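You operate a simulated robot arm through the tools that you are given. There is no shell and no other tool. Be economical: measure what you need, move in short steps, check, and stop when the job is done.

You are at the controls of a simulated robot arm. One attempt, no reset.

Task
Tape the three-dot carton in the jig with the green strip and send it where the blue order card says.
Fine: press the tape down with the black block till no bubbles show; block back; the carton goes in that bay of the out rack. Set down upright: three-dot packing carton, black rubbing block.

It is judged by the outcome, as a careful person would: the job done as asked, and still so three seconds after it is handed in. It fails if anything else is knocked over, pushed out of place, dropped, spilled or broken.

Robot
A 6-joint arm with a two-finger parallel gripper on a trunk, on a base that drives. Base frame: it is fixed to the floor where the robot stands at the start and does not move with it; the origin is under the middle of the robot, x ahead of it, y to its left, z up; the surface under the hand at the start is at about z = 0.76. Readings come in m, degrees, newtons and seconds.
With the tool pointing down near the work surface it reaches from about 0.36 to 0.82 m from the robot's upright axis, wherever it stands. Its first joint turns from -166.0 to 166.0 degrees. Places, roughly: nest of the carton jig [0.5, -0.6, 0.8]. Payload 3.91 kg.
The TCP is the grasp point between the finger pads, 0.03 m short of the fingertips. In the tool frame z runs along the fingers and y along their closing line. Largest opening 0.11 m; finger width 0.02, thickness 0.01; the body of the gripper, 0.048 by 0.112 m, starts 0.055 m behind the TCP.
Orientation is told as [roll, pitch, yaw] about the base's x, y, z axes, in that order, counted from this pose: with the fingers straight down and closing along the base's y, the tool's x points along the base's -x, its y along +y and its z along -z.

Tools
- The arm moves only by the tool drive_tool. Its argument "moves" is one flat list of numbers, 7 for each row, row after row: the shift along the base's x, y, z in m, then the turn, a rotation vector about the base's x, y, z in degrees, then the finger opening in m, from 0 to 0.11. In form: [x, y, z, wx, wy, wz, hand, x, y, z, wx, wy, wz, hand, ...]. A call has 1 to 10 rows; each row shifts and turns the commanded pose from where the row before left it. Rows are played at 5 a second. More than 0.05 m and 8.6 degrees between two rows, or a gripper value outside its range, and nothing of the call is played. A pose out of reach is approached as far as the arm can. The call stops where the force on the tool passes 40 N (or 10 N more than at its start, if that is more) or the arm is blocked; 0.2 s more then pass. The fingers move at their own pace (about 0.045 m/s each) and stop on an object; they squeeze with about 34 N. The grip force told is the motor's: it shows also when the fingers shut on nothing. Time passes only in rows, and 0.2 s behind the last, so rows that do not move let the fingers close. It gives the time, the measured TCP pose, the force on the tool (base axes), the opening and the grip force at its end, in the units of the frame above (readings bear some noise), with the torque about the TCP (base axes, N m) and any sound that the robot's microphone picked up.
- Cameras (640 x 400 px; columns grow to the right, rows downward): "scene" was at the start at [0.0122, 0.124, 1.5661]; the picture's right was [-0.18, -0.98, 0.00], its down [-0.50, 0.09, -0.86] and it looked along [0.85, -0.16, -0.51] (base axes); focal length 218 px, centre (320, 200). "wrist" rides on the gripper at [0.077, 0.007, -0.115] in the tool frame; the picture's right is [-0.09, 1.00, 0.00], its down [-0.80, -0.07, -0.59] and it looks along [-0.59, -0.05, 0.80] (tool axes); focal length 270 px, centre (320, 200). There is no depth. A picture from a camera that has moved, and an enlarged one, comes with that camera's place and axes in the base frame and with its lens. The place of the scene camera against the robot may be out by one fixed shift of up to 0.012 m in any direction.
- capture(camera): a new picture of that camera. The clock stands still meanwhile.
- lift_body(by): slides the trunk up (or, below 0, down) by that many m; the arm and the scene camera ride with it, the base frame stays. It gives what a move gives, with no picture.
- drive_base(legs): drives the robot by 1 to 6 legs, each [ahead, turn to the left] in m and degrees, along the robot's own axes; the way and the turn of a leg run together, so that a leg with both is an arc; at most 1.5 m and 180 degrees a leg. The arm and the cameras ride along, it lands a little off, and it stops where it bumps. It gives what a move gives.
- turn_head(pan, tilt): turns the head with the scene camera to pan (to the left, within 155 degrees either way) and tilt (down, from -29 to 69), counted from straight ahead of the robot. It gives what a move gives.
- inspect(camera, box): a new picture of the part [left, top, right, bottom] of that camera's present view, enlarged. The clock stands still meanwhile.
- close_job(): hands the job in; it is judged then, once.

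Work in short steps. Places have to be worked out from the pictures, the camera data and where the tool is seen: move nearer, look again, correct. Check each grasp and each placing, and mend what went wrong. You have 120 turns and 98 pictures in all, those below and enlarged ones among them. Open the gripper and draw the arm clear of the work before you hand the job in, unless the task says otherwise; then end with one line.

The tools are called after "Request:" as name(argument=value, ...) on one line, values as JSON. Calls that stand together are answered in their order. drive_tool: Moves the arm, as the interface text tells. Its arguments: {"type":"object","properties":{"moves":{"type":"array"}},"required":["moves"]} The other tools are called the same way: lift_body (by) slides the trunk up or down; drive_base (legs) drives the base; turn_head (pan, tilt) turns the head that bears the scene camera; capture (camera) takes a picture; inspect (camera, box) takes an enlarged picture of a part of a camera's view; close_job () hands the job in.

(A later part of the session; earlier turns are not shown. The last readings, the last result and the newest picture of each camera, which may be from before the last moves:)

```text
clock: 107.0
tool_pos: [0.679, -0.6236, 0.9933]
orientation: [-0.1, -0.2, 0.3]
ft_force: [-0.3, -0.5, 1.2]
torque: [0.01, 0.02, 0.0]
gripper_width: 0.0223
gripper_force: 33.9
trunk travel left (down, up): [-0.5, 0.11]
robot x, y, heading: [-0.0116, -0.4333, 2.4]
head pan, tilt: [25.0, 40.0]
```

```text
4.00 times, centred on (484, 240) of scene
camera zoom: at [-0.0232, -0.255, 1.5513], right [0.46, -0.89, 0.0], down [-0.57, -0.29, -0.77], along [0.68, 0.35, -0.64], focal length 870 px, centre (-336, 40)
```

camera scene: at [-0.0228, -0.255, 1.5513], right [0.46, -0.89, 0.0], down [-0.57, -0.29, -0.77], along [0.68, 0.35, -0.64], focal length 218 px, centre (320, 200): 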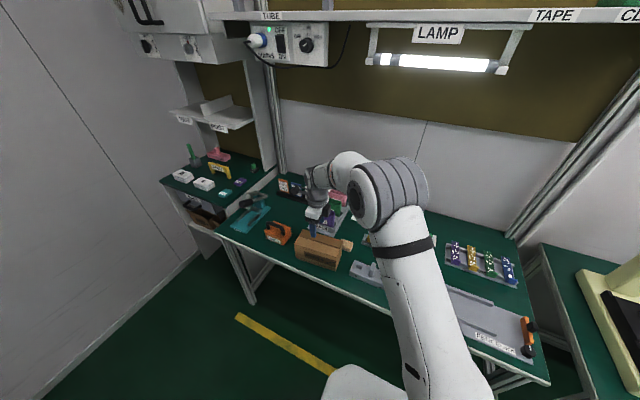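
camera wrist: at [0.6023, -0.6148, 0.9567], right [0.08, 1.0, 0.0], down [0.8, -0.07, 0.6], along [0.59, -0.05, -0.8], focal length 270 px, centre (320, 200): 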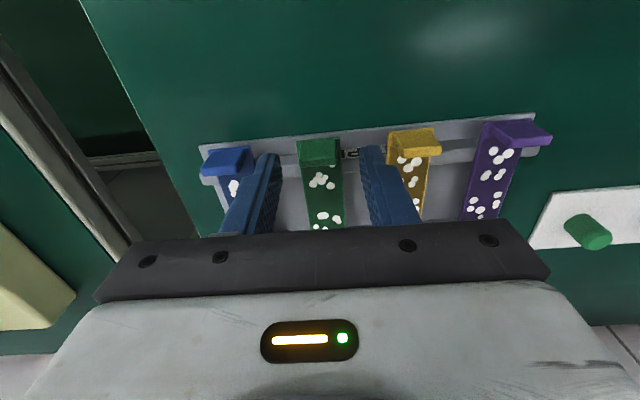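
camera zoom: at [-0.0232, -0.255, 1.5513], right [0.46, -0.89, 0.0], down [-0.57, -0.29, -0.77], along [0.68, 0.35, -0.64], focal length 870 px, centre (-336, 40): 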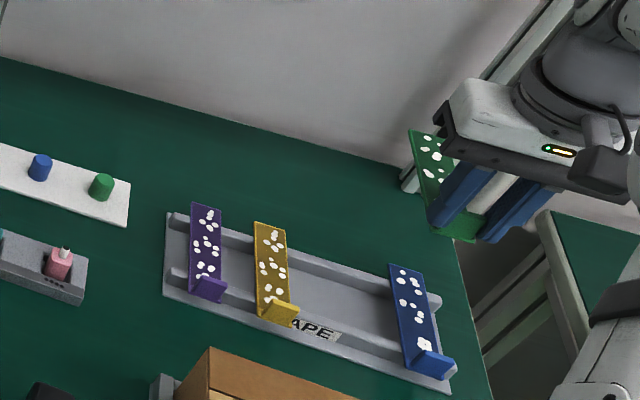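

The strip is held. I carry it over the carton, turning -88° so it lies along the seam, hovering ~5 cm above.

Request:
drive_tool(moves=[-0.0155, 0.0107, 0, 0, 0, -8, 0, -0.0155, 0.0107, 0, 0, 0, -8, 0, -0.0155, 0.0107, 0, 0, 0, -8, 0, -0.0155, 0.0107, 0, 0, 0, -8, 0, -0.0155, 0.0107, 0, 0, 0, -8, 0, -0.0155, 0.0107, 0, 0, 0, -8, 0, -0.0155, 0.0107, 0, 0, 0, -8, 0, -0.0155, 0.0107, 0, 0, 0, -8, 0, -0.0155, 0.0107, 0, 0, 0, -8, 0, -0.0155, 0.0107, 0, 0, 0, -8, 0])

Request:
drive_tool(moves=[-0.015, 0.011, -0.015, 0, 0, -8, 0, 0, 0, -0.02, 0, 0, 0, 0, 0, 0, 0, 0, 0, 0, 0])

Request:
inspect(camera="scene", box=[430, 235, 542, 335])

Request:
capture(camera="wrist")

```text
clock: 109.2
tool_pos: [0.5249, -0.5152, 0.9905]
orientation: [0.0, -0.2, -79.9]
ft_force: [0.0, 0.6, -0.4]
torque: [0.0, -0.05, 0.03]
gripper_width: 0.0227
gripper_force: 33.4
trunk travel left (down, up): [-0.5, 0.11]
robot x, y, heading: [-0.0179, -0.4357, 2.3]
head pan, tilt: [25.0, 40.0]
```

```text
clock: 110.0
tool_pos: [0.5082, -0.5054, 0.9564]
orientation: [-0.1, -0.2, -87.6]
ft_force: [1.0, 0.2, 0.0]
torque: [0.02, -0.01, 0.0]
gripper_width: 0.0224
gripper_force: 34.1
trunk travel left (down, up): [-0.5, 0.11]
robot x, y, heading: [-0.013, -0.4312, 2.4]
head pan, tilt: [25.0, 40.0]
```

```text
4.00 times, centred on (486, 285) of scene
camera zoom: at [-0.0228, -0.2552, 1.5514], right [0.46, -0.89, 0.0], down [-0.57, -0.29, -0.77], along [0.68, 0.35, -0.64], focal length 870 px, centre (-344, -140)
```

zoom: 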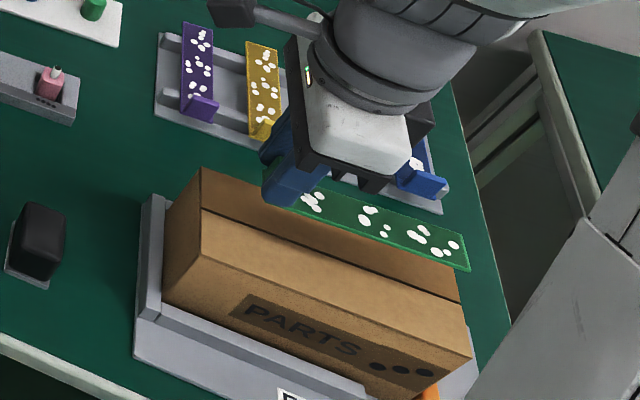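

```text
25 pictures are left
camera wrist: at [0.5142, -0.4276, 1.0722], right [1.0, -0.05, 0.0], down [-0.04, -0.8, 0.6], along [-0.03, -0.6, -0.8], focal length 270 px, centre (320, 200)
```

wrist: 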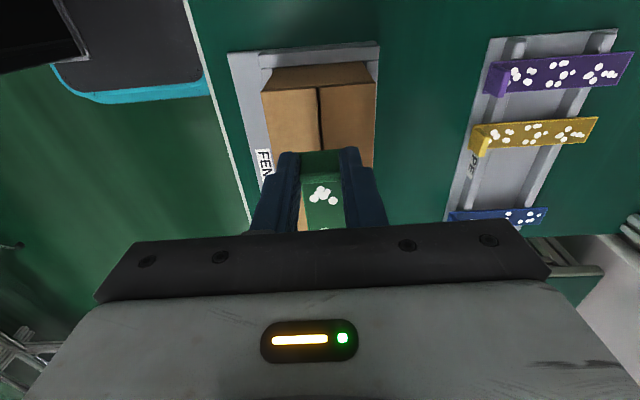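

Compared with the seam the strip is ~3 mm too far in x. Correct, lower to ~1.5 cm above the lid, and look again.

Request:
drive_tool(moves=[-0.003, 0, -0.015, 0, 0, 0, 0, 0, 0, -0.015, 0, 0, 0, 0, 0, 0, 0, 0, 0, 0, 0])

Request:
inspect(camera="scene", box=[446, 265, 526, 325])

```text
clock: 110.8
tool_pos: [0.5069, -0.5057, 0.9272]
orientation: [-0.1, -0.2, -87.7]
ft_force: [0.1, 0.9, -0.4]
torque: [0.0, 0.02, 0.0]
gripper_width: 0.0226
gripper_force: 33.9
trunk travel left (down, up): [-0.5, 0.11]
robot x, y, heading: [-0.0138, -0.4297, 2.3]
head pan, tilt: [25.0, 40.0]
```

```text
6.67 times, centred on (486, 295) of scene
camera zoom: at [-0.0228, -0.255, 1.5514], right [0.46, -0.89, 0.0], down [-0.57, -0.29, -0.77], along [0.68, 0.35, -0.64], focal length 1451 px, centre (-787, -433)
```

zoom: 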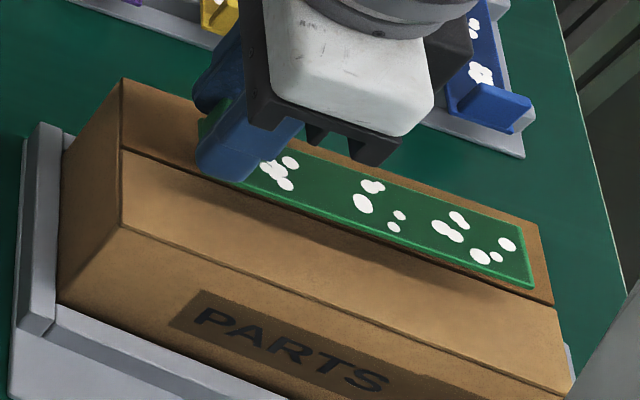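

Seam runs about 1° more than the strip; I turn +0.8°, shift -3 mm, and lower to touch.

Request:
drive_tool(moves=[-0.003, 0, -0.005, 0, 0, 0.8, 0, 0, 0, -0.005, 0, 0, 0, 0, 0, 0, -0.004, 0, 0, 0, 0, 0, 0, -0.003, 0, 0, 0, 0, 0, 0, 0, 0, 0, 0, 0])

```text
clock: 112.0
tool_pos: [0.5045, -0.5043, 0.9092]
orientation: [0.0, -0.2, -86.9]
ft_force: [0.7, 0.0, 0.0]
torque: [-0.04, 0.04, -0.01]
gripper_width: 0.0223
gripper_force: 34.3
trunk travel left (down, up): [-0.5, 0.11]
robot x, y, heading: [-0.014, -0.4327, 2.2]
head pan, tilt: [25.0, 40.0]
```

Request:
drive_tool(moves=[0, 0, -0.002, 0, 0, 0, 0, 0, 0, -0.002, 0, 0, 0, 0, 0, 0, 0, 0, 0, 0, 0])

Request:
inspect(camera="scene", box=[446, 265, 526, 325])

```text
clock: 112.8
tool_pos: [0.5051, -0.5045, 0.9065]
orientation: [0.0, -0.2, -86.9]
ft_force: [-0.6, -0.6, -1.4]
torque: [-0.01, -0.01, -0.01]
gripper_width: 0.0224
gripper_force: 34.4
trunk travel left (down, up): [-0.5, 0.11]
robot x, y, heading: [-0.0138, -0.4329, 2.1]
head pan, tilt: [25.0, 40.0]
```

```text
6.67 times, centred on (486, 295) of scene
camera zoom: at [-0.0228, -0.255, 1.5513], right [0.46, -0.89, 0.0], down [-0.57, -0.29, -0.77], along [0.68, 0.35, -0.64], focal length 1451 px, centre (-787, -433)
```

zoom: 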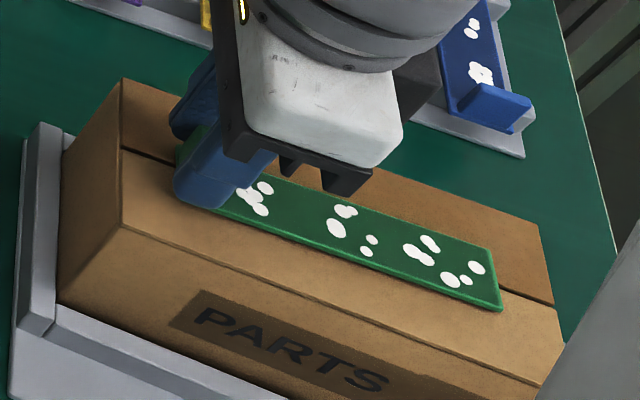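

The strip now lies centred on and parallel to the seam. Continue down to contact.

Request:
drive_tool(moves=[0, 0, -0.002, 0, 0, 0, 0, 0, 0, -0.002, 0, 0, 0, 0, 0, 0, 0, 0, 0, 0, 0])

```text
clock: 113.7
tool_pos: [0.5043, -0.5043, 0.9033]
orientation: [0.1, -0.2, -86.9]
ft_force: [1.3, -2.3, 12.2]
torque: [-0.37, -0.07, 0.04]
gripper_width: 0.0226
gripper_force: 34.0
trunk travel left (down, up): [-0.5, 0.11]
robot x, y, heading: [-0.0117, -0.4341, 2.5]
head pan, tilt: [25.0, 40.0]
```

Contact at 12 N. Release, rise, then move over the black block to look.

Request:
drive_tool(moves=[0, 0, 0, 0, 0, 0, 0.04, 0, 0, 0, 0, 0, 0, 0.045, 0, 0, 0.02, 0, 0, 0, 0.05, 0, 0, 0.04, 0, 0, 0, 0.06, 0, 0.02, 0.04, 0, 0, 0, 0.08, -0.012, 0.04, 0, 0, 0, 0, 0.08, -0.012, 0.04, 0, 0, 0, 0, 0.08, -0.01, 0.02, 0, 0, 0, 0, 0.08])

Request:
capture(camera="wrist")

Request:
inspect(camera="scene", box=[390, 260, 526, 345])

```text
clock: 115.5
tool_pos: [0.4698, -0.3828, 1.0045]
orientation: [-0.1, -0.3, -86.9]
ft_force: [-0.1, -0.7, 0.2]
torque: [0.03, -0.02, 0.0]
gripper_width: 0.0801
gripper_force: 0.1
trunk travel left (down, up): [-0.5, 0.11]
robot x, y, heading: [-0.0159, -0.435, 2.5]
head pan, tilt: [25.0, 40.0]
```

```text
22 pictures are left
camera wrist: at [0.4732, -0.305, 1.1198], right [1.0, -0.03, 0.0], down [-0.03, -0.8, 0.6], along [-0.02, -0.6, -0.8], focal length 270 px, centre (320, 200)
```

wrist: 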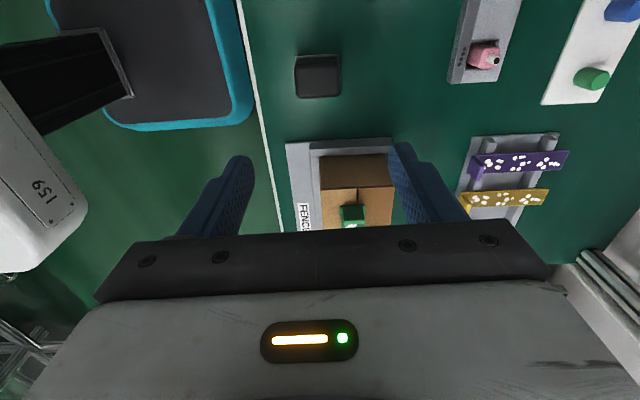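

```text
4.71 times, centred on (458, 302) of scene
camera zoom: at [-0.0232, -0.2547, 1.5513], right [0.46, -0.89, 0.0], down [-0.57, -0.3, -0.77], along [0.68, 0.35, -0.64], focal length 1024 px, centre (-329, -282)
```

zoom: 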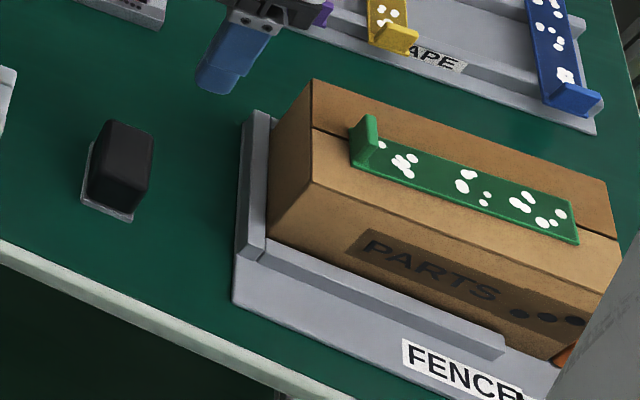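

The strip lies well on the seam. The block is near (0.464, -0.367) on a thin pad; I move down over it and check alignment.

Request:
drive_tool(moves=[-0.005, 0.014, -0.03, 0, 0, 0, 0.08, 0, 0, -0.03, 0, 0, 0, 0.08, 0, 0, -0.03, 0, 0, 0, 0.08, 0, 0, -0.02, 0, 0, 0, 0.08, 0, 0, 0, 0, 0, 0, 0.08])

Request:
capture(camera="wrist")

```text
clock: 116.7
tool_pos: [0.4652, -0.3704, 0.8911]
orientation: [-0.1, -0.3, -86.9]
ft_force: [-0.6, 0.2, 0.0]
torque: [-0.01, 0.0, 0.02]
gripper_width: 0.0798
gripper_force: 0.1
trunk travel left (down, up): [-0.5, 0.11]
robot x, y, heading: [-0.0156, -0.4337, 2.3]
head pan, tilt: [25.0, 40.0]
```

```text
20 pictures are left
camera wrist: at [0.4686, -0.2924, 1.0064], right [1.0, -0.03, 0.0], down [-0.03, -0.8, 0.6], along [-0.02, -0.6, -0.8], focal length 270 px, centre (320, 200)
```

wrist: 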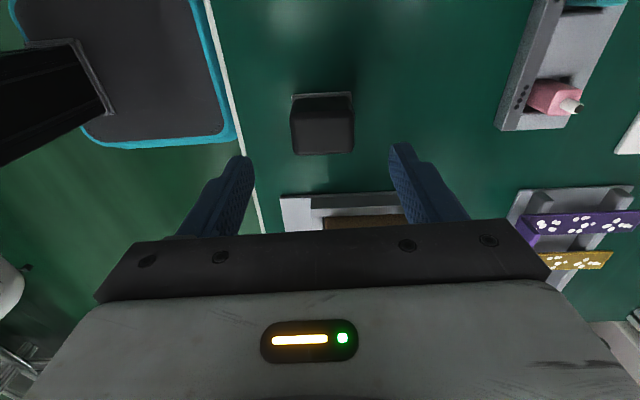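

Block centre ≈(0.464, -0.382), 0.05 wide in x, top ≈0.80. Shift, descend to TCP z 0.812 and grip.

Request:
drive_tool(moves=[-0.001, -0.012, 0, 0, 0, 0, 0.08, 0, 0, -0.03, 0, 0, 0, 0.08, 0, 0, -0.03, 0, 0, 0, 0.08, 0, 0, -0.02, 0, 0, 0, 0.08, 0, 0, 0, 0, 0, 0, 0, 0, 0, 0, 0, 0, 0, 0, 0, 0, 0, 0, 0, 0, 0])

Request:
drive_tool(moves=[0, 0, 0.01, 0, 0, 0, 0, 0, 0, 0.02, 0, 0, 0, 0, 0, 0, 0.04, 0, 0, 0, 0, 0, 0, 0, 0, 0, 0, 0])

Request:
inspect(camera="scene", box=[380, 245, 476, 325])

```text
clock: 118.2
tool_pos: [0.4628, -0.3832, 0.8111]
orientation: [-0.1, -0.2, -86.9]
ft_force: [-0.6, 0.1, 0.4]
torque: [0.0, -0.03, 0.05]
gripper_width: 0.0496
gripper_force: 34.1
trunk travel left (down, up): [-0.5, 0.11]
robot x, y, heading: [-0.0149, -0.4302, 2.3]
head pan, tilt: [25.0, 40.0]
```

```text
clock: 119.2
tool_pos: [0.4645, -0.3841, 0.8802]
orientation: [-0.3, -0.1, -86.9]
ft_force: [-0.4, 0.3, -1.7]
torque: [0.0, 0.01, -0.02]
gripper_width: 0.0494
gripper_force: 34.0
trunk travel left (down, up): [-0.5, 0.11]
robot x, y, heading: [-0.0162, -0.4361, 2.4]
head pan, tilt: [25.0, 40.0]
```

```text
5.00 times, centred on (428, 285) of scene
camera zoom: at [-0.0227, -0.255, 1.5513], right [0.46, -0.89, 0.0], down [-0.57, -0.29, -0.77], along [0.68, 0.35, -0.64], focal length 1088 px, centre (-220, -225)
```

zoom: 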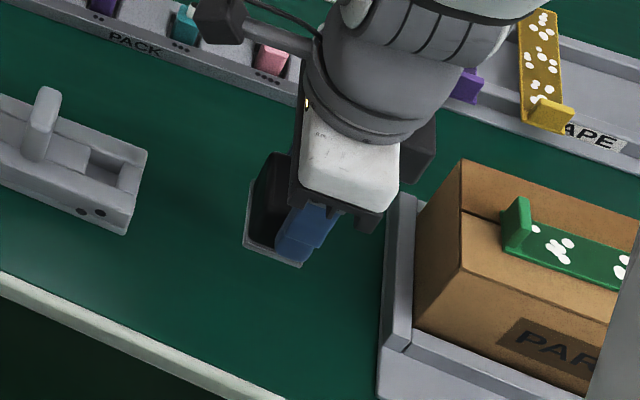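

The block (its grey sole is part of it) is held. I carry it above the middle of the strip and lower toward it.

Request:
drive_tool(moves=[0, 0, 0.045, 0, 0, 0, 0, 0, 0, 0.045, 0, 0, 0, 0, 0.009, -0.039, 0, 0, 0, 0, 0, 0.009, -0.039, 0, 0, 0, 0, 0, 0.009, -0.039, 0, 0, 0, 0, 0, 0.009, -0.039, 0, 0, 0, 0, 0, 0.009, -0.039, 0, 0, 0, 0, 0, 0, 0, -0.02, 0, 0, 0, 0, 0, 0, -0.012, 0, 0, 0, 0, 0, 0, 0, 0, 0, 0, 0])

Request:
drive_tool(moves=[0, 0, -0.004, 0, 0, 0, 0, 0, 0, -0.003, 0, 0, 0, 0, 0, 0, -0.003, 0, 0, 0, 0])

Request:
inspect(camera="scene", box=[446, 255, 526, 325])

```text
clock: 121.5
tool_pos: [0.5092, -0.578, 0.9404]
orientation: [-0.1, -0.2, -86.9]
ft_force: [-0.5, 0.0, -0.8]
torque: [0.0, -0.02, 0.0]
gripper_width: 0.0497
gripper_force: 33.2
trunk travel left (down, up): [-0.5, 0.11]
robot x, y, heading: [-0.0146, -0.4278, 2.1]
head pan, tilt: [25.0, 40.0]
```

```text
clock: 122.2
tool_pos: [0.5101, -0.5785, 0.9306]
orientation: [-0.1, -0.1, -86.8]
ft_force: [0.0, -0.1, -1.1]
torque: [0.01, -0.02, -0.01]
gripper_width: 0.0499
gripper_force: 33.9
trunk travel left (down, up): [-0.5, 0.11]
robot x, y, heading: [-0.0162, -0.4337, 2.4]
head pan, tilt: [25.0, 40.0]
```

```text
5.71 times, centred on (486, 290) of scene
camera zoom: at [-0.0227, -0.2551, 1.5514], right [0.46, -0.89, 0.0], down [-0.57, -0.29, -0.77], along [0.68, 0.35, -0.64], focal length 1244 px, centre (-629, -314)
```

zoom: 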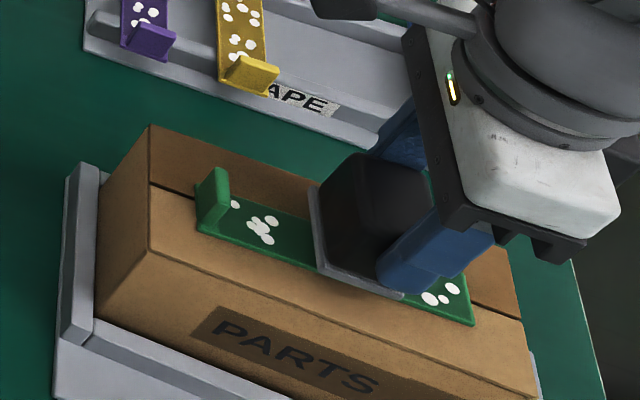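

Request:
drive_tool(moves=[0, 0, -0.003, 0, 0, 0, 0, 0, 0, -0.002, 0, 0, 0, 0, 0, 0, -0.002, 0, 0, 0, 0])

```text
clock: 123.0
tool_pos: [0.5092, -0.5759, 0.9222]
orientation: [-0.2, -0.2, -86.9]
ft_force: [0.0, -0.2, -1.4]
torque: [-0.01, -0.01, -0.01]
gripper_width: 0.0494
gripper_force: 34.1
trunk travel left (down, up): [-0.5, 0.11]
robot x, y, heading: [-0.0198, -0.4335, 2.2]
head pan, tilt: [25.0, 40.0]
```

Request:
drive_tool(moves=[0, 0, -0.002, 0, 0, 0, 0, 0, 0, -0.001, 0, 0, 0, 0, 0, 0, 0, 0, 0, 0, 0])

```text
clock: 123.8
tool_pos: [0.5086, -0.5777, 0.9199]
orientation: [-0.1, -0.2, -86.9]
ft_force: [0.6, 0.1, -1.1]
torque: [-0.03, 0.0, 0.01]
gripper_width: 0.0496
gripper_force: 33.7
trunk travel left (down, up): [-0.5, 0.11]
robot x, y, heading: [-0.0162, -0.4297, 2.5]
head pan, tilt: [25.0, 40.0]
```

Request:
drive_tool(moves=[0, 0, -0.002, 0, 0, 0, 0, 0, 0, -0.002, 0, 0, 0, 0, 0, 0, 0, 0, 0, 0, 0])

```text
clock: 124.7
tool_pos: [0.509, -0.5787, 0.9171]
orientation: [0.2, -0.3, -86.9]
ft_force: [2.5, -1.6, 25.3]
torque: [0.06, -0.09, -0.02]
gripper_width: 0.0497
gripper_force: 34.3
trunk travel left (down, up): [-0.5, 0.11]
robot x, y, heading: [-0.0145, -0.4369, 2.3]
head pan, tilt: [25.0, 40.0]
```

Pressing at 25 N. I ease slightly and rub along the strip: toward the tab, then to the far end.

Request:
drive_tool(moves=[0, 0, 0.0007, 0, 0, 0, 0, -0.0006, 0.01, 0, 0, 0, 0, 0, -0.0006, 0.01, 0, 0, 0, 0, 0, -0.0006, 0.01, 0, 0, 0, 0, 0, 0, 0.003, 0, 0, 0, 0, 0])

Request:
drive_tool(moves=[0.0006, -0.01, 0, 0, 0, 0, 0, 0.0006, -0.01, 0, 0, 0, 0, 0, 0.0006, -0.01, 0, 0, 0, 0, 0, 0.0006, -0.01, 0, 0, 0, 0, 0, 0.0006, -0.01, 0, 0, 0, 0, 0, 0.0006, -0.01, 0, 0, 0, 0, 0, 0.0006, -0.01, 0, 0, 0, 0, 0])

Request:
inspect(camera="scene", box=[446, 255, 526, 325])

```text
clock: 125.8
tool_pos: [0.5036, -0.5445, 0.9161]
orientation: [-0.2, -0.3, -86.9]
ft_force: [-0.9, -5.4, 13.6]
torque: [-0.23, -0.01, 0.02]
gripper_width: 0.0496
gripper_force: 34.2
trunk travel left (down, up): [-0.5, 0.11]
robot x, y, heading: [-0.0191, -0.4352, 2.3]
head pan, tilt: [25.0, 40.0]
```

```text
clock: 127.5
tool_pos: [0.5097, -0.6154, 0.9164]
orientation: [0.0, -0.2, -86.9]
ft_force: [0.3, 3.0, 13.4]
torque: [0.21, -0.01, 0.01]
gripper_width: 0.0496
gripper_force: 34.0
trunk travel left (down, up): [-0.5, 0.11]
robot x, y, heading: [-0.0144, -0.435, 2.1]
head pan, tilt: [25.0, 40.0]
```

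```text
5.71 times, centred on (486, 290) of scene
camera zoom: at [-0.0241, -0.2542, 1.5513], right [0.46, -0.89, 0.0], down [-0.57, -0.3, -0.77], along [0.68, 0.35, -0.64], focal length 1244 px, centre (-629, -314)
```

zoom: 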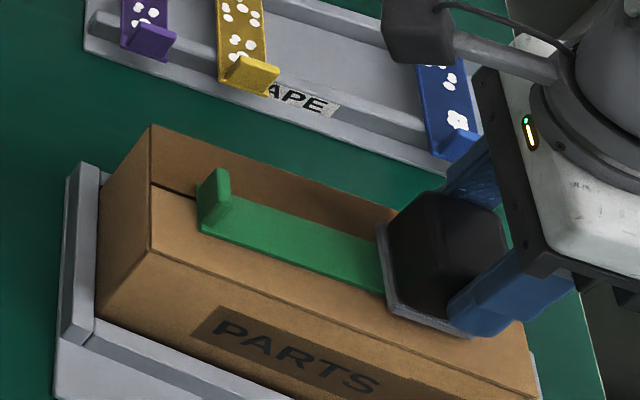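

Bubbles are vanishing. Rub to beyond the end, back again, then lift and inspect.

Request:
drive_tool(moves=[0.0006, -0.01, 0, 0, 0, 0, 0, 0.0003, -0.006, 0, 0, 0, 0, 0, -0.0006, 0.01, 0, 0, 0, 0, 0, -0.0006, 0.01, 0, 0, 0, 0, 0, -0.0006, 0.01, 0, 0, 0, 0, 0, 0, 0, 0.02, 0, 0, 0, 0, 0, 0, 0.03, 0, 0, 0, 0, -0.006, 0.04, 0.01, 0, 0, 0, 0, -0.007, 0.045, 0, 0, 0, 0, 0, -0.007, 0.045, 0, 0, 0, 0, 0])

Request:
inspect(camera="scene", box=[446, 255, 526, 325])

```text
clock: 129.7
tool_pos: [0.4898, -0.4713, 0.9767]
orientation: [-0.1, -0.3, -86.9]
ft_force: [0.7, -0.3, -1.4]
torque: [-0.03, 0.0, -0.02]
gripper_width: 0.0496
gripper_force: 33.8
trunk travel left (down, up): [-0.5, 0.11]
robot x, y, heading: [-0.0176, -0.4341, 2.3]
head pan, tilt: [25.0, 40.0]
```

```text
5.71 times, centred on (486, 290) of scene
camera zoom: at [-0.023, -0.2547, 1.5513], right [0.46, -0.89, 0.0], down [-0.57, -0.3, -0.77], along [0.68, 0.35, -0.64], focal length 1244 px, centre (-629, -314)
```

zoom: 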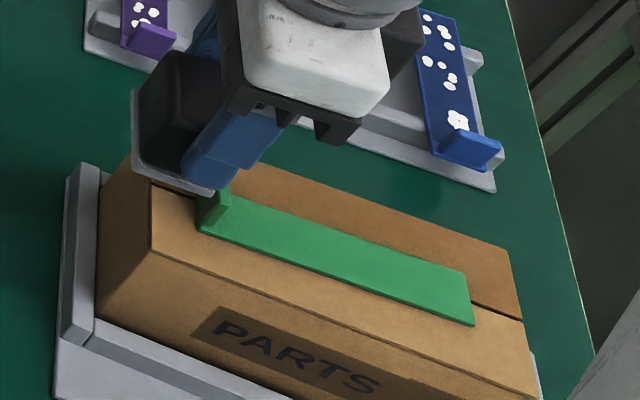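

The strip is clear of bubbles. I take the block back to its original place (0.463, -0.383) and lower it.

Request:
drive_tool(moves=[-0.009, 0.03, 0, 0, 0, 0, 0, -0.009, 0.03, 0, 0, 0, 0, 0, -0.0085, 0.028, 0, 0, 0, 0, 0, 0, 0, -0.045, 0, 0, 0, 0, 0, 0, -0.045, 0, 0, 0, 0, 0, 0, -0.045, 0, 0, 0, 0, 0, 0, -0.015, 0, 0, 0, 0, 0, 0, -0.006, 0, 0, 0, 0, 0, 0, 0, 0, 0, 0, 0])

Request:
drive_tool(moves=[0, 0, -0.003, 0, 0, 0, 0, 0, 0, -0.003, 0, 0, 0, 0, 0, 0, 0, 0, 0, 0, 0])

```text
clock: 131.7
tool_pos: [0.4641, -0.3822, 0.8201]
orientation: [-0.1, -0.2, -86.9]
ft_force: [-0.2, -0.1, -1.0]
torque: [0.02, 0.01, 0.01]
gripper_width: 0.0496
gripper_force: 34.2
trunk travel left (down, up): [-0.5, 0.11]
robot x, y, heading: [-0.0181, -0.4331, 2.2]
head pan, tilt: [25.0, 40.0]
```

```text
clock: 132.4
tool_pos: [0.4645, -0.3827, 0.8143]
orientation: [-0.2, -0.3, -86.9]
ft_force: [0.5, 0.4, 0.0]
torque: [-0.03, -0.03, -0.04]
gripper_width: 0.0497
gripper_force: 34.3
trunk travel left (down, up): [-0.5, 0.11]
robot x, y, heading: [-0.0153, -0.4345, 2.0]
head pan, tilt: [25.0, 40.0]
```

Request:
drive_tool(moves=[0, 0, -0.002, 0, 0, 0, 0, 0, 0, -0.001, 0, 0, 0, 0, 0, 0, -0.001, 0, 0, 0, 0, 0, 0, 0, 0, 0, 0, 0])

```text
clock: 133.4
tool_pos: [0.4636, -0.3814, 0.8096]
orientation: [-0.1, -0.3, -86.9]
ft_force: [0.1, -0.3, -0.8]
torque: [-0.01, 0.0, 0.01]
gripper_width: 0.0496
gripper_force: 33.9
trunk travel left (down, up): [-0.5, 0.11]
robot x, y, heading: [-0.0183, -0.4324, 2.5]
head pan, tilt: [25.0, 40.0]
```

Request:
drive_tool(moves=[0, 0, -0.001, 0, 0, 0, 0, 0, 0, -0.001, 0, 0, 0, 0, 0, 0, -0.001, 0, 0, 0, 0, 0, 0, 0, 0, 0, 0, 0])

```text
clock: 134.4
tool_pos: [0.4634, -0.3824, 0.8084]
orientation: [0.1, -0.2, -86.9]
ft_force: [-2.1, 0.9, 23.9]
torque: [0.01, 0.07, 0.0]
gripper_width: 0.0499
gripper_force: 33.7
trunk travel left (down, up): [-0.5, 0.11]
robot x, y, heading: [-0.019, -0.4363, 2.3]
head pan, tilt: [25.0, 40.0]
```

Block is down. I release, rise, and go to the lock knob to unlock the fence before taking the carton out.

Request:
drive_tool(moves=[0, 0, 0, 0, 0, 0, 0.07, 0, 0, 0, 0, 0, 0, 0.08, 0, 0, 0.03, 0, 0, 0, 0.08, 0, 0, 0.045, 0, 0, 0, 0.08, 0, 0, 0.045, 0, 0, 0, 0.06, 0, 0, 0.045, 0, 0, 0, 0.06, 0, -0.02, 0.03, 0, 0, 0, 0.06, 0, -0.045, 0, 0, 0, 0, 0.06, 0, -0.045, 0, 0, 0, 0, 0.06, 0, -0.045, 0, 0, 0, 0, 0.06])

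Request:
drive_tool(moves=[-0.005, -0.045, 0, 0, 0, 0, 0.06, -0.005, -0.045, 0, 0, 0, 0, 0.06, -0.006, -0.045, 0, 0, 0, 0, 0.06, -0.006, -0.028, 0, 0, 0, 0, 0.06, 0, 0, -0.045, 0, 0, 0, 0.06, 0, 0, -0.045, 0, 0, 0, 0.06, 0, 0, -0.02, 0, 0, 0, 0.06])

Request:
capture(camera="scene")

```text
clock: 136.7
tool_pos: [0.4646, -0.5341, 1.0011]
orientation: [-0.1, -0.2, -86.9]
ft_force: [-0.6, -0.5, 0.0]
torque: [0.01, -0.02, -0.01]
gripper_width: 0.06
gripper_force: 0.1
trunk travel left (down, up): [-0.5, 0.11]
robot x, y, heading: [-0.0154, -0.436, 2.2]
head pan, tilt: [25.0, 40.0]
```

```text
clock: 138.2
tool_pos: [0.4424, -0.6985, 0.8931]
orientation: [-0.1, -0.1, -86.8]
ft_force: [-0.3, 0.2, -0.4]
torque: [-0.02, -0.02, -0.01]
gripper_width: 0.0601
gripper_force: 0.1
trunk travel left (down, up): [-0.5, 0.11]
robot x, y, heading: [-0.0148, -0.4358, 2.4]
head pan, tilt: [25.0, 40.0]
```

```text
15 pictures are left
camera scene: at [-0.0227, -0.2553, 1.5514], right [0.46, -0.89, 0.0], down [-0.57, -0.29, -0.77], along [0.68, 0.35, -0.64], focal length 218 px, centre (320, 200)
```

scene: 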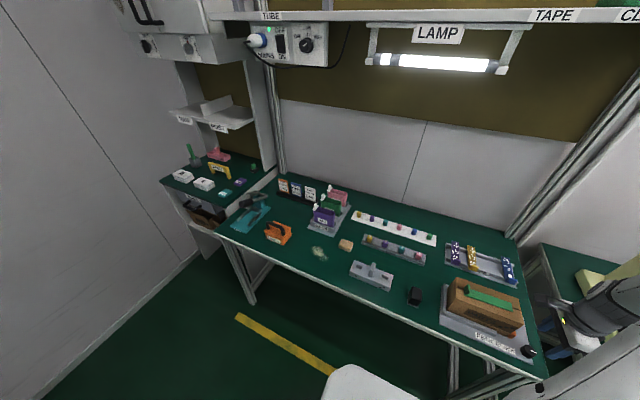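

There's a pale patch where the carton stood; I check it.

Request:
inspect(camera="scene", box=[296, 238, 360, 278])

```text
10.00 times, centred on (328, 258) of scene
camera zoom: at [-0.0227, -0.2553, 1.5514], right [0.46, -0.89, 0.0], down [-0.57, -0.29, -0.77], along [0.68, 0.35, -0.64], focal length 2176 px, centre (240, -380)
```

zoom: 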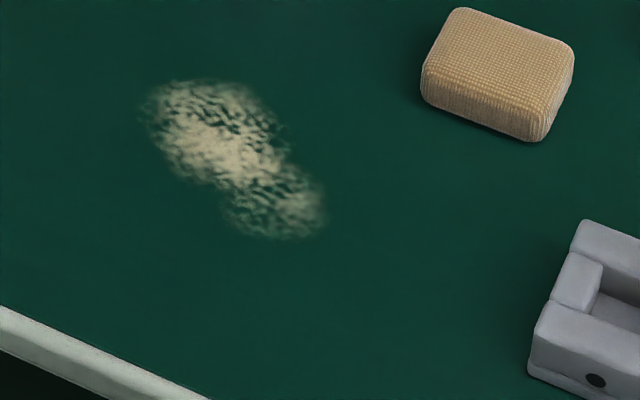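

It's only an old mark on the bench, no part of this job. I descend on the knob and grip.

Request:
drive_tool(moves=[-0.001, -0.001, -0.03, 0, 0, 0, 0.06, 0, 0, -0.03, 0, 0, 0, 0.06, 0, 0, -0.014, 0, 0, 0, 0.06, 0, 0, 0, 0, 0, 0, 0, 0, 0, 0, 0, 0, 0, 0, 0, 0, 0, 0, 0, 0, 0, 0, 0, 0, 0, 0, 7, 0, 0, 0, 0, 0, 0, 7, 0])

Request:
drive_tool(moves=[0, 0, 0, 0, 0, 8, 0, 0, 0, 0, 0, 0, 8, 0, 0, 0, 0, 0, 0, 8, 0, 0, 0, 0, 0, 0, 8, 0, 0, 0, 0, 0, 0, 8, 0])

Request:
drive_tool(moves=[0, 0, 0, 0, 0, 8, 0, 0, 0, 0, 0, 0, 8, 0, 0, 0, 0, 0, 0, 8, 0, 0, 0, 0, 0, 0, 8, 0])

```text
clock: 140.1
tool_pos: [0.4418, -0.701, 0.8183]
orientation: [-0.1, -0.2, -72.8]
ft_force: [4.6, 5.1, 6.5]
torque: [1.13, 0.17, -0.02]
gripper_width: 0.0292
gripper_force: 45.4
trunk travel left (down, up): [-0.5, 0.11]
robot x, y, heading: [-0.0163, -0.4335, 2.6]
head pan, tilt: [25.0, 40.0]
```

```text
clock: 141.2
tool_pos: [0.4426, -0.7002, 0.8188]
orientation: [-0.2, -0.3, -32.8]
ft_force: [14.8, 11.1, 14.3]
torque: [-0.32, -1.52, 0.0]
gripper_width: 0.0294
gripper_force: 45.1
trunk travel left (down, up): [-0.5, 0.11]
robot x, y, heading: [-0.0157, -0.4299, 2.2]
head pan, tilt: [25.0, 40.0]
```

```text
clock: 142.2
tool_pos: [0.4406, -0.7002, 0.8192]
orientation: [-0.3, -0.4, -0.7]
ft_force: [25.5, 11.1, 21.9]
torque: [0.33, -0.94, 0.04]
gripper_width: 0.0291
gripper_force: 45.4
trunk travel left (down, up): [-0.5, 0.11]
robot x, y, heading: [-0.0167, -0.4397, 2.3]
head pan, tilt: [25.0, 40.0]
```

Turned back freely by 86°. Release, rise, and swing back to yaw -87° toward the carton's +y end.

Request:
drive_tool(moves=[0, 0, 0, 0, 0, 0, 0.045, 0, 0, 0, 0, 0, 0, 0.05, 0, 0, 0.03, 0, 0, 0, 0.05, 0, 0, 0.045, 0, 0, 0, 0.06, 0, 0, 0.045, 0, 0, -8.2, 0.11, 0, 0, 0.045, 0, 0, -8.2, 0.11, 0.012, 0.04, 0.01, 0, 0, -8.2, 0.11, 0.012, 0.04, 0.01, 0, 0, -8.2, 0.11, 0.012, 0.04, 0.01, 0, 0, -8.2, 0.11, 0.012, 0.04, 0, 0, 0, -8.2, 0.11])

Request:
inspect(camera="scene", box=[430, 265, 550, 365])

```text
clock: 144.4
tool_pos: [0.489, -0.5397, 1.012]
orientation: [-0.2, -0.2, -50.2]
ft_force: [0.1, 0.1, -0.3]
torque: [0.0, 0.0, 0.01]
gripper_width: 0.1101
gripper_force: 0.0
trunk travel left (down, up): [-0.5, 0.11]
robot x, y, heading: [-0.0164, -0.4311, 2.4]
head pan, tilt: [25.0, 40.0]
```

```text
4.00 times, centred on (490, 315) of scene
camera zoom: at [-0.0226, -0.2545, 1.5513], right [0.46, -0.89, 0.0], down [-0.57, -0.3, -0.77], along [0.68, 0.35, -0.64], focal length 870 px, centre (-360, -260)
```

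zoom: 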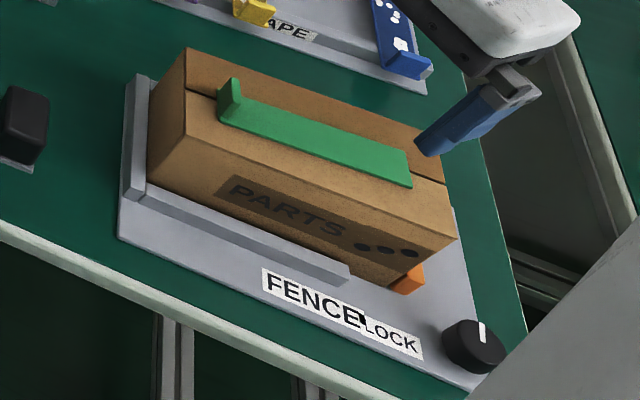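

Fence unlocked, block upright, strip in place. I finish the yaw and tilt the hand 50° so that it grips the carton's +y end obliquely (needed for setting it in the rack bay).

Request:
drive_tool(moves=[0.0034, 0.02, 0, 0, 0, -7.3, 0.11, 0.0034, 0.02, 0, 0, 0, -7.3, 0.11, 0.0034, 0.02, 0, 0, 0, -7.3, 0.11, 0.0034, 0.02, 0, 0, 0, -7.3, 0.11, 0.0034, 0.02, 0, 0, 0, -7.5, 0.11, 0, 0.004, 0, -8.32, -0.45, 0, 0.11, 0, 0.005, 0, -8.32, -0.45, 0, 0.11, 0, 0.005, 0, -8.32, -0.45, 0, 0.11, 0, 0.005, 0, -8.32, -0.45, 0, 0.11, 0, 0.005, 0, -8.32, -0.45, 0, 0.11])

Request:
drive_tool(moves=[0, 0.005, -0.02, -8.32, -0.45, 0, 0.11, 0, 0, -0.035, 0, 0, 0, 0.11, 0, 0, -0.035, 0, 0, 0, 0.11, 0, 0, 0, 0, 0, 0, 0.11])

Request:
inspect(camera="scene", box=[410, 230, 530, 330])

```text
clock: 146.7
tool_pos: [0.5052, -0.4166, 1.0134]
orientation: [-0.3, -42.1, -86.7]
ft_force: [-0.1, -0.1, -0.1]
torque: [0.01, -0.02, -0.01]
gripper_width: 0.1101
gripper_force: 0.1
trunk travel left (down, up): [-0.5, 0.11]
robot x, y, heading: [-0.0142, -0.4325, 2.2]
head pan, tilt: [25.0, 40.0]
```

```text
clock: 147.7
tool_pos: [0.5061, -0.4099, 0.9227]
orientation: [-0.2, -50.3, -86.8]
ft_force: [-0.2, 0.2, -0.5]
torque: [-0.02, -0.02, -0.01]
gripper_width: 0.1101
gripper_force: 0.0
trunk travel left (down, up): [-0.5, 0.11]
robot x, y, heading: [-0.0147, -0.4342, 2.1]
head pan, tilt: [25.0, 40.0]
```

```text
4.00 times, centred on (470, 280) of scene
camera zoom: at [-0.0227, -0.2547, 1.5513], right [0.46, -0.89, 0.0], down [-0.57, -0.3, -0.77], along [0.68, 0.35, -0.64], focal length 870 px, centre (-280, -120)
```

zoom: 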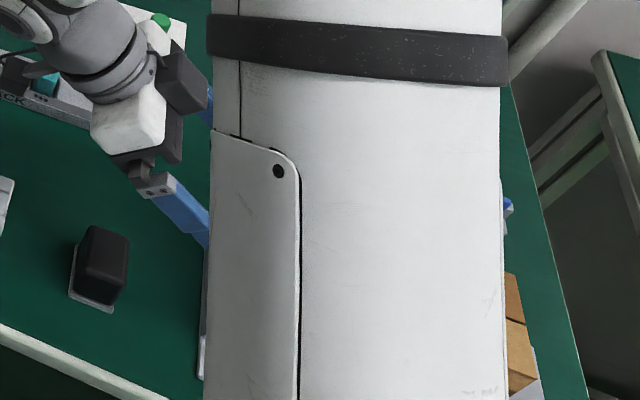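

The forearm blocks the scene view; check with the wrist camera.

Request:
capture(camera="wrist")

```text
11 pictures are left
camera wrist: at [0.5057, -0.2722, 0.9388], right [1.0, 0.0, 0.07], down [-0.07, -0.06, 1.0], along [0.0, -1.0, -0.06], focal length 270 px, centre (320, 200)
```

wrist: 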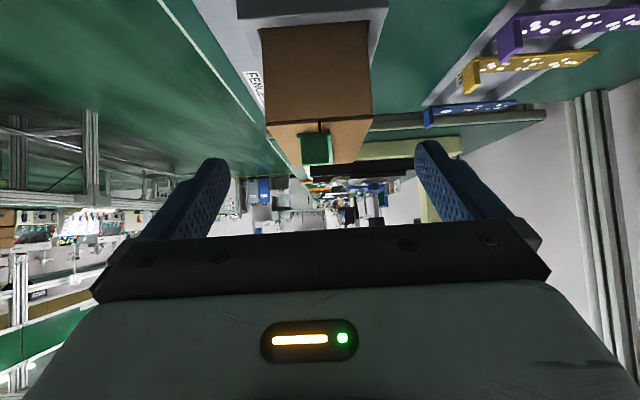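

Hand is centred on the carton's end (end face y≈-0.48, top z≈0.87). Move in along the tool axis to TCP (0.506, -0.514, 0.842) and grip.

Request:
drive_tool(moves=[0, -0.008, 0, 0, 0, 0, 0.11, 0, -0.024, -0.02, 0, 0, 0, 0.11, 0, -0.024, -0.02, 0, 0, 0, 0.11, 0, -0.024, -0.02, 0, 0, 0, 0.11, 0, -0.024, -0.02, 0, 0, 0, 0.11, 0, 0, 0, 0, 0, 0, 0, 0, 0, 0, 0, 0, 0, 0, 0, 0, 0, 0, 0, 0, 0])

```text
clock: 149.4
tool_pos: [0.5065, -0.5178, 0.8439]
orientation: [-0.2, -50.2, -86.7]
ft_force: [1.3, 0.7, 1.4]
torque: [-0.08, 0.0, 0.06]
gripper_width: 0.0851
gripper_force: 34.2
trunk travel left (down, up): [-0.5, 0.11]
robot x, y, heading: [-0.0143, -0.4322, 2.1]
head pan, tilt: [25.0, 40.0]
```

Gripped at 0.085. Lift slowly straight up.

Request:
drive_tool(moves=[0, 0, 0.003, 0, 0, 0, 0, 0, 0, 0.004, 0, 0, 0, 0, 0, 0, 0.005, 0, 0, 0, 0, 0, 0, 0.006, 0, 0, 0, 0, 0, 0, 0.008, 0, 0, 0, 0, 0, 0, 0.01, 0, 0, 0, 0, 0, 0, 0.015, 0, 0, 0, 0, 0, 0, 0.02, 0, 0, 0, 0, 0, 0, 0.03, 0, 0, 0, 0, 0, 0, 0.03, 0, 0, 0, 0])

Request:
capture(camera="scene")

```text
clock: 151.7
tool_pos: [0.5056, -0.5149, 0.974]
orientation: [-0.3, -50.2, -86.8]
ft_force: [0.0, -0.2, -1.0]
torque: [0.06, 0.02, -0.01]
gripper_width: 0.085
gripper_force: 34.3
trunk travel left (down, up): [-0.5, 0.11]
robot x, y, heading: [-0.0134, -0.4342, 2.5]
head pan, tilt: [25.0, 40.0]
```

```text
10 pictures are left
camera scene: at [-0.0232, -0.2551, 1.5513], right [0.46, -0.89, 0.0], down [-0.57, -0.29, -0.77], along [0.68, 0.35, -0.64], focal length 218 px, centre (320, 200)
```

scene: 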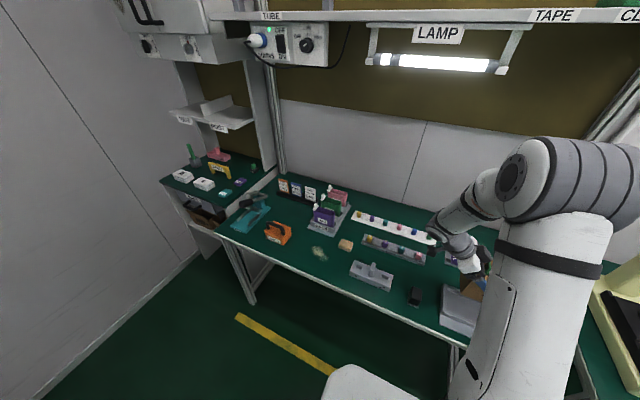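

Carton is up. Swing +87° so the hand faces forward, raising it and drawing it in for travel.

Request:
drive_tool(moves=[-0.006, 0.008, 0.022, 0, 0, 7.9, 0, -0.006, 0.008, 0.022, 0, 0, 7.9, 0, -0.006, 0.008, 0.022, 0, 0, 7.9, 0, -0.006, 0.008, 0.022, 0, 0, 7.9, 0, -0.006, 0.008, 0.022, 0, 0, 7.9, 0, -0.006, 0.008, 0.022, 0, 0, 7.9, 0, -0.006, 0.008, 0.022, 0, 0, 7.9, 0, -0.006, 0.008, 0.022, 0, 0, 7.9, 0, -0.006, 0.008, 0.022, 0, 0, 7.9, 0, -0.006, 0.008, 0.022, 0, 0, 7.9, 0])

Request:
drive_tool(moves=[-0.006, 0.004, 0.022, 0, 0, 7.8, 0, -0.005, 0, 0.02, 0, 0, 0, 0, 0, 0, 0, 0, 0, 0, 0])

Request:
capture(camera="wrist")

```text
clock: 153.8
tool_pos: [0.4456, -0.4347, 1.1943]
orientation: [-0.1, -50.2, -7.8]
ft_force: [-0.4, -0.3, -0.4]
torque: [0.04, 0.06, 0.0]
gripper_width: 0.0849
gripper_force: 34.5
trunk travel left (down, up): [-0.5, 0.11]
robot x, y, heading: [-0.0142, -0.4328, 2.4]
head pan, tilt: [25.0, 40.0]
```

```text
clock: 154.7
tool_pos: [0.4354, -0.4323, 1.2365]
orientation: [-0.3, -50.3, 0.0]
ft_force: [0.1, 0.0, -1.0]
torque: [0.03, 0.02, 0.01]
gripper_width: 0.0851
gripper_force: 34.1
trunk travel left (down, up): [-0.5, 0.11]
robot x, y, heading: [-0.0163, -0.4327, 2.0]
head pan, tilt: [25.0, 40.0]
```

```text
9 pictures are left
camera wrist: at [0.2989, -0.4251, 1.2521], right [0.06, 1.0, 0.06], down [0.06, -0.07, 1.0], along [1.0, -0.05, -0.06], focal length 270 px, centre (320, 200)
```

wrist: 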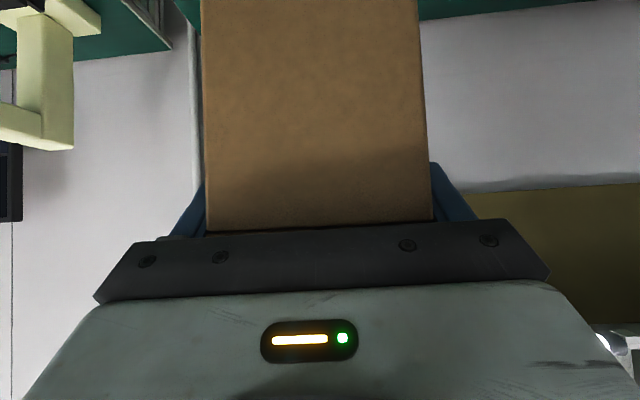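

The carton is held level. I drive with it: back off, turn right, reverse along the aisle to the rack, and turn back to face it.

Request:
drive_base(legs=[[-0.13, 0], [0, -92], [-1.15, 0], [0, 90]])

Request:
turn_head(pan=0, tilt=15)

Request:
capture(camera="scene")

```text
clock: 169.0
tool_pos: [0.2581, 0.701, 1.2358]
orientation: [-0.2, -50.2, -1.6]
ft_force: [-1.0, 0.6, -1.6]
torque: [0.05, 0.06, 0.01]
gripper_width: 0.0847
gripper_force: 33.8
trunk travel left (down, up): [-0.5, 0.11]
robot x, y, heading: [-0.1952, 0.7189, 0.4]
head pan, tilt: [25.0, 40.0]
```

```text
clock: 169.9
tool_pos: [0.2592, 0.7016, 1.2361]
orientation: [-0.2, -50.2, -1.6]
ft_force: [-0.1, -0.2, -1.3]
torque: [0.01, 0.06, 0.01]
gripper_width: 0.0848
gripper_force: 33.6
trunk travel left (down, up): [-0.5, 0.11]
robot x, y, heading: [-0.1928, 0.7195, 0.2]
head pan, tilt: [0.0, 15.0]
```

```text
8 pictures are left
camera scene: at [-0.1773, 0.863, 1.5908], right [0.01, -1.0, 0.0], down [-0.26, 0.0, -0.97], along [0.97, 0.01, -0.26], focal length 218 px, centre (320, 200)
```

scene: 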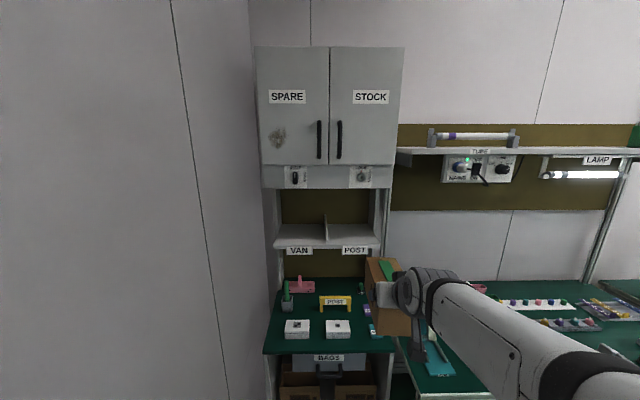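

Rack view: POST bay spans y ≈0.60–0.83, shelf top ≈z 1.15, front edge x ≈0.70, cabinet bottom ≈1.41. I raise the carton a little, trim the yaw, and drive 0.22 m ahead.

Request:
drive_tool(moves=[0, 0.005, 0.02, 0, 0, 1.6, 0, 0, 0.005, 0.02, 0, 0, 0, 0, 0, 0, 0, 0, 0, 0, 0])

Request:
drive_base(legs=[[0.22, 0]])

Request:
capture(camera="scene")

```text
clock: 170.7
tool_pos: [0.2573, 0.7113, 1.2776]
orientation: [-0.2, -50.2, 0.1]
ft_force: [-0.3, -0.3, -1.8]
torque: [0.01, 0.05, -0.01]
gripper_width: 0.0849
gripper_force: 34.0
trunk travel left (down, up): [-0.5, 0.11]
robot x, y, heading: [-0.1933, 0.719, 0.3]
head pan, tilt: [0.0, 15.0]
```

```text
clock: 172.3
tool_pos: [0.4764, 0.7122, 1.2767]
orientation: [-0.2, -50.1, 0.3]
ft_force: [-0.2, 1.2, -2.2]
torque: [-0.01, 0.09, -0.02]
gripper_width: 0.0846
gripper_force: 34.0
trunk travel left (down, up): [-0.5, 0.11]
robot x, y, heading: [0.0234, 0.7205, 0.4]
head pan, tilt: [0.0, 15.0]
```

```text
7 pictures are left
camera scene: at [0.042, 0.8642, 1.5909], right [0.01, -1.0, 0.0], down [-0.26, 0.0, -0.97], along [0.97, 0.01, -0.26], focal length 218 px, centre (320, 200)
```

scene: 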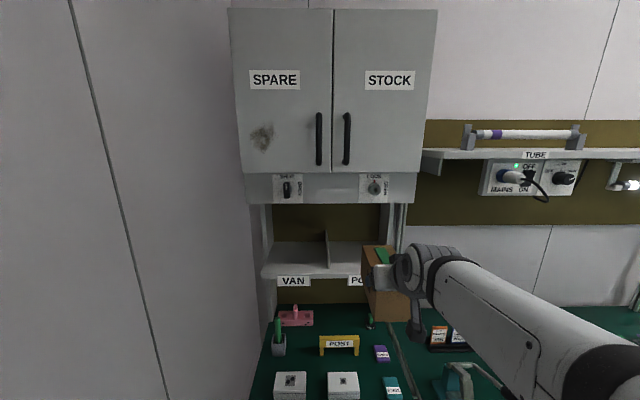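

Aligned laterally (carton y 0.67–0.755 within the bay). I reach in partway at this height and check.

Request:
drive_tool(moves=[0.04, 0, 0, 0, 0, 0, 0, 0.04, 0, 0, 0, 0, 0, 0, 0.04, 0, 0, 0, 0, 0, 0, 0.02, 0, 0, 0, 0, 0, 0, 0, 0, 0, 0, 0, 0, 0])

Request:
inspect(camera="scene", box=[250, 160, 450, 320])

```text
clock: 173.5
tool_pos: [0.6138, 0.7124, 1.2781]
orientation: [-0.2, -50.1, 0.2]
ft_force: [0.0, -1.7, -1.2]
torque: [0.03, 0.05, -0.02]
gripper_width: 0.0847
gripper_force: 34.2
trunk travel left (down, up): [-0.5, 0.11]
robot x, y, heading: [0.0281, 0.7221, 0.3]
head pan, tilt: [0.0, 15.0]
```

```text
2.50 times, centred on (350, 240) of scene
camera zoom: at [0.041, 0.8642, 1.5909], right [0.01, -1.0, 0.0], down [-0.26, 0.0, -0.97], along [0.97, 0.01, -0.26], focal length 544 px, centre (245, 100)
```

zoom: 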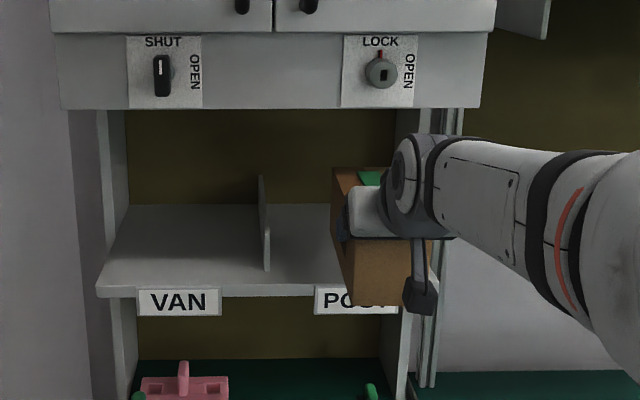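

Clear on both sides. I lower 2 cm to keep the wrist below the cabinet front, then go in 10 cm more.

Request:
drive_tool(moves=[0, 0, -0.012, 0, 0, 0, 0, 0, 0, -0.01, 0, 0, 0, 0, 0.03, 0, 0, 0, 0, 0, 0, 0.03, 0, 0, 0, 0, 0, 0, 0.03, 0, 0, 0, 0, 0, 0, 0.01, 0, 0, 0, 0, 0, 0, 0, 0, 0, 0, 0, 0, 0])

Request:
inspect(camera="scene", box=[270, 160, 430, 300])

```text
clock: 175.1
tool_pos: [0.7172, 0.7138, 1.2553]
orientation: [-0.1, -50.1, 0.2]
ft_force: [0.6, -0.1, -0.7]
torque: [0.02, 0.03, -0.01]
gripper_width: 0.0848
gripper_force: 34.2
trunk travel left (down, up): [-0.5, 0.11]
robot x, y, heading: [0.0246, 0.7198, 0.3]
head pan, tilt: [0.0, 15.0]
```

```text
2.86 times, centred on (350, 230) of scene
camera zoom: at [0.0412, 0.8642, 1.5909], right [0.01, -1.0, 0.0], down [-0.26, 0.0, -0.97], along [0.97, 0.01, -0.26], focal length 622 px, centre (234, 114)
```

zoom: 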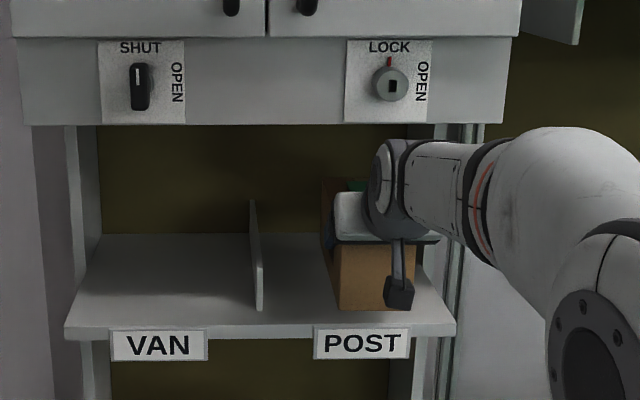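

Measured: carton bottom ≈1.182, shelf top ≈1.151. Go 3.5 cm further in and lower to just above the shelf.

Request:
drive_tool(moves=[0.02, 0, 0, 0, 0, 0, 0, 0.016, 0, 0, 0, 0, 0, 0, 0, 0, -0.01, 0, 0, 0, 0, 0, 0, -0.008, 0, 0, 0, 0, 0, 0, -0.004, 0, 0, 0, 0, 0, 0, 0, 0, 0, 0, 0])

Request:
drive_tool(moves=[0, 0, -0.003, 0, 0, 0, 0, 0, 0, -0.003, 0, 0, 0, 0, 0, 0, 0, 0, 0, 0, 0])

```text
clock: 176.5
tool_pos: [0.7536, 0.7131, 1.2313]
orientation: [-0.2, -50.1, 0.2]
ft_force: [0.4, 0.2, -1.0]
torque: [0.02, 0.05, 0.02]
gripper_width: 0.0846
gripper_force: 34.3
trunk travel left (down, up): [-0.5, 0.11]
robot x, y, heading: [0.0252, 0.7192, 0.1]
head pan, tilt: [0.0, 15.0]
```

```text
clock: 177.3
tool_pos: [0.7527, 0.7119, 1.2256]
orientation: [-0.1, -50.3, 0.2]
ft_force: [0.1, -0.7, -1.9]
torque: [-0.04, 0.02, 0.0]
gripper_width: 0.0845
gripper_force: 34.5
trunk travel left (down, up): [-0.5, 0.11]
robot x, y, heading: [0.0256, 0.7198, 0.4]
head pan, tilt: [0.0, 15.0]
```

Request:
drive_tool(moves=[0, 0, -0.002, 0, 0, 0, 0, 0, 0, -0.002, 0, 0, 0, 0, 0, 0, 0, 0, 0, 0, 0])

Request:
inspect(camera="scene", box=[270, 160, 430, 300])

```text
clock: 178.1
tool_pos: [0.7525, 0.7127, 1.2213]
orientation: [-0.2, -50.1, 0.1]
ft_force: [-0.3, 0.0, -0.4]
torque: [0.03, 0.1, 0.0]
gripper_width: 0.0847
gripper_force: 33.9
trunk travel left (down, up): [-0.5, 0.11]
robot x, y, heading: [0.0315, 0.7213, 0.4]
head pan, tilt: [0.0, 15.0]
```

```text
2.86 times, centred on (350, 230) of scene
camera zoom: at [0.0413, 0.8642, 1.5909], right [0.01, -1.0, 0.0], down [-0.26, 0.0, -0.97], along [0.97, 0.01, -0.26], focal length 622 px, centre (234, 114)
```

zoom: 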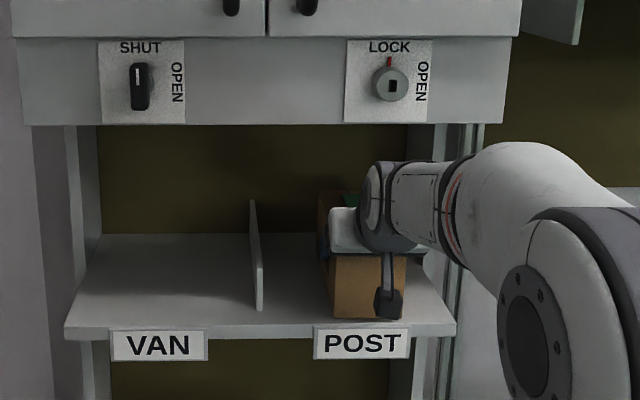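

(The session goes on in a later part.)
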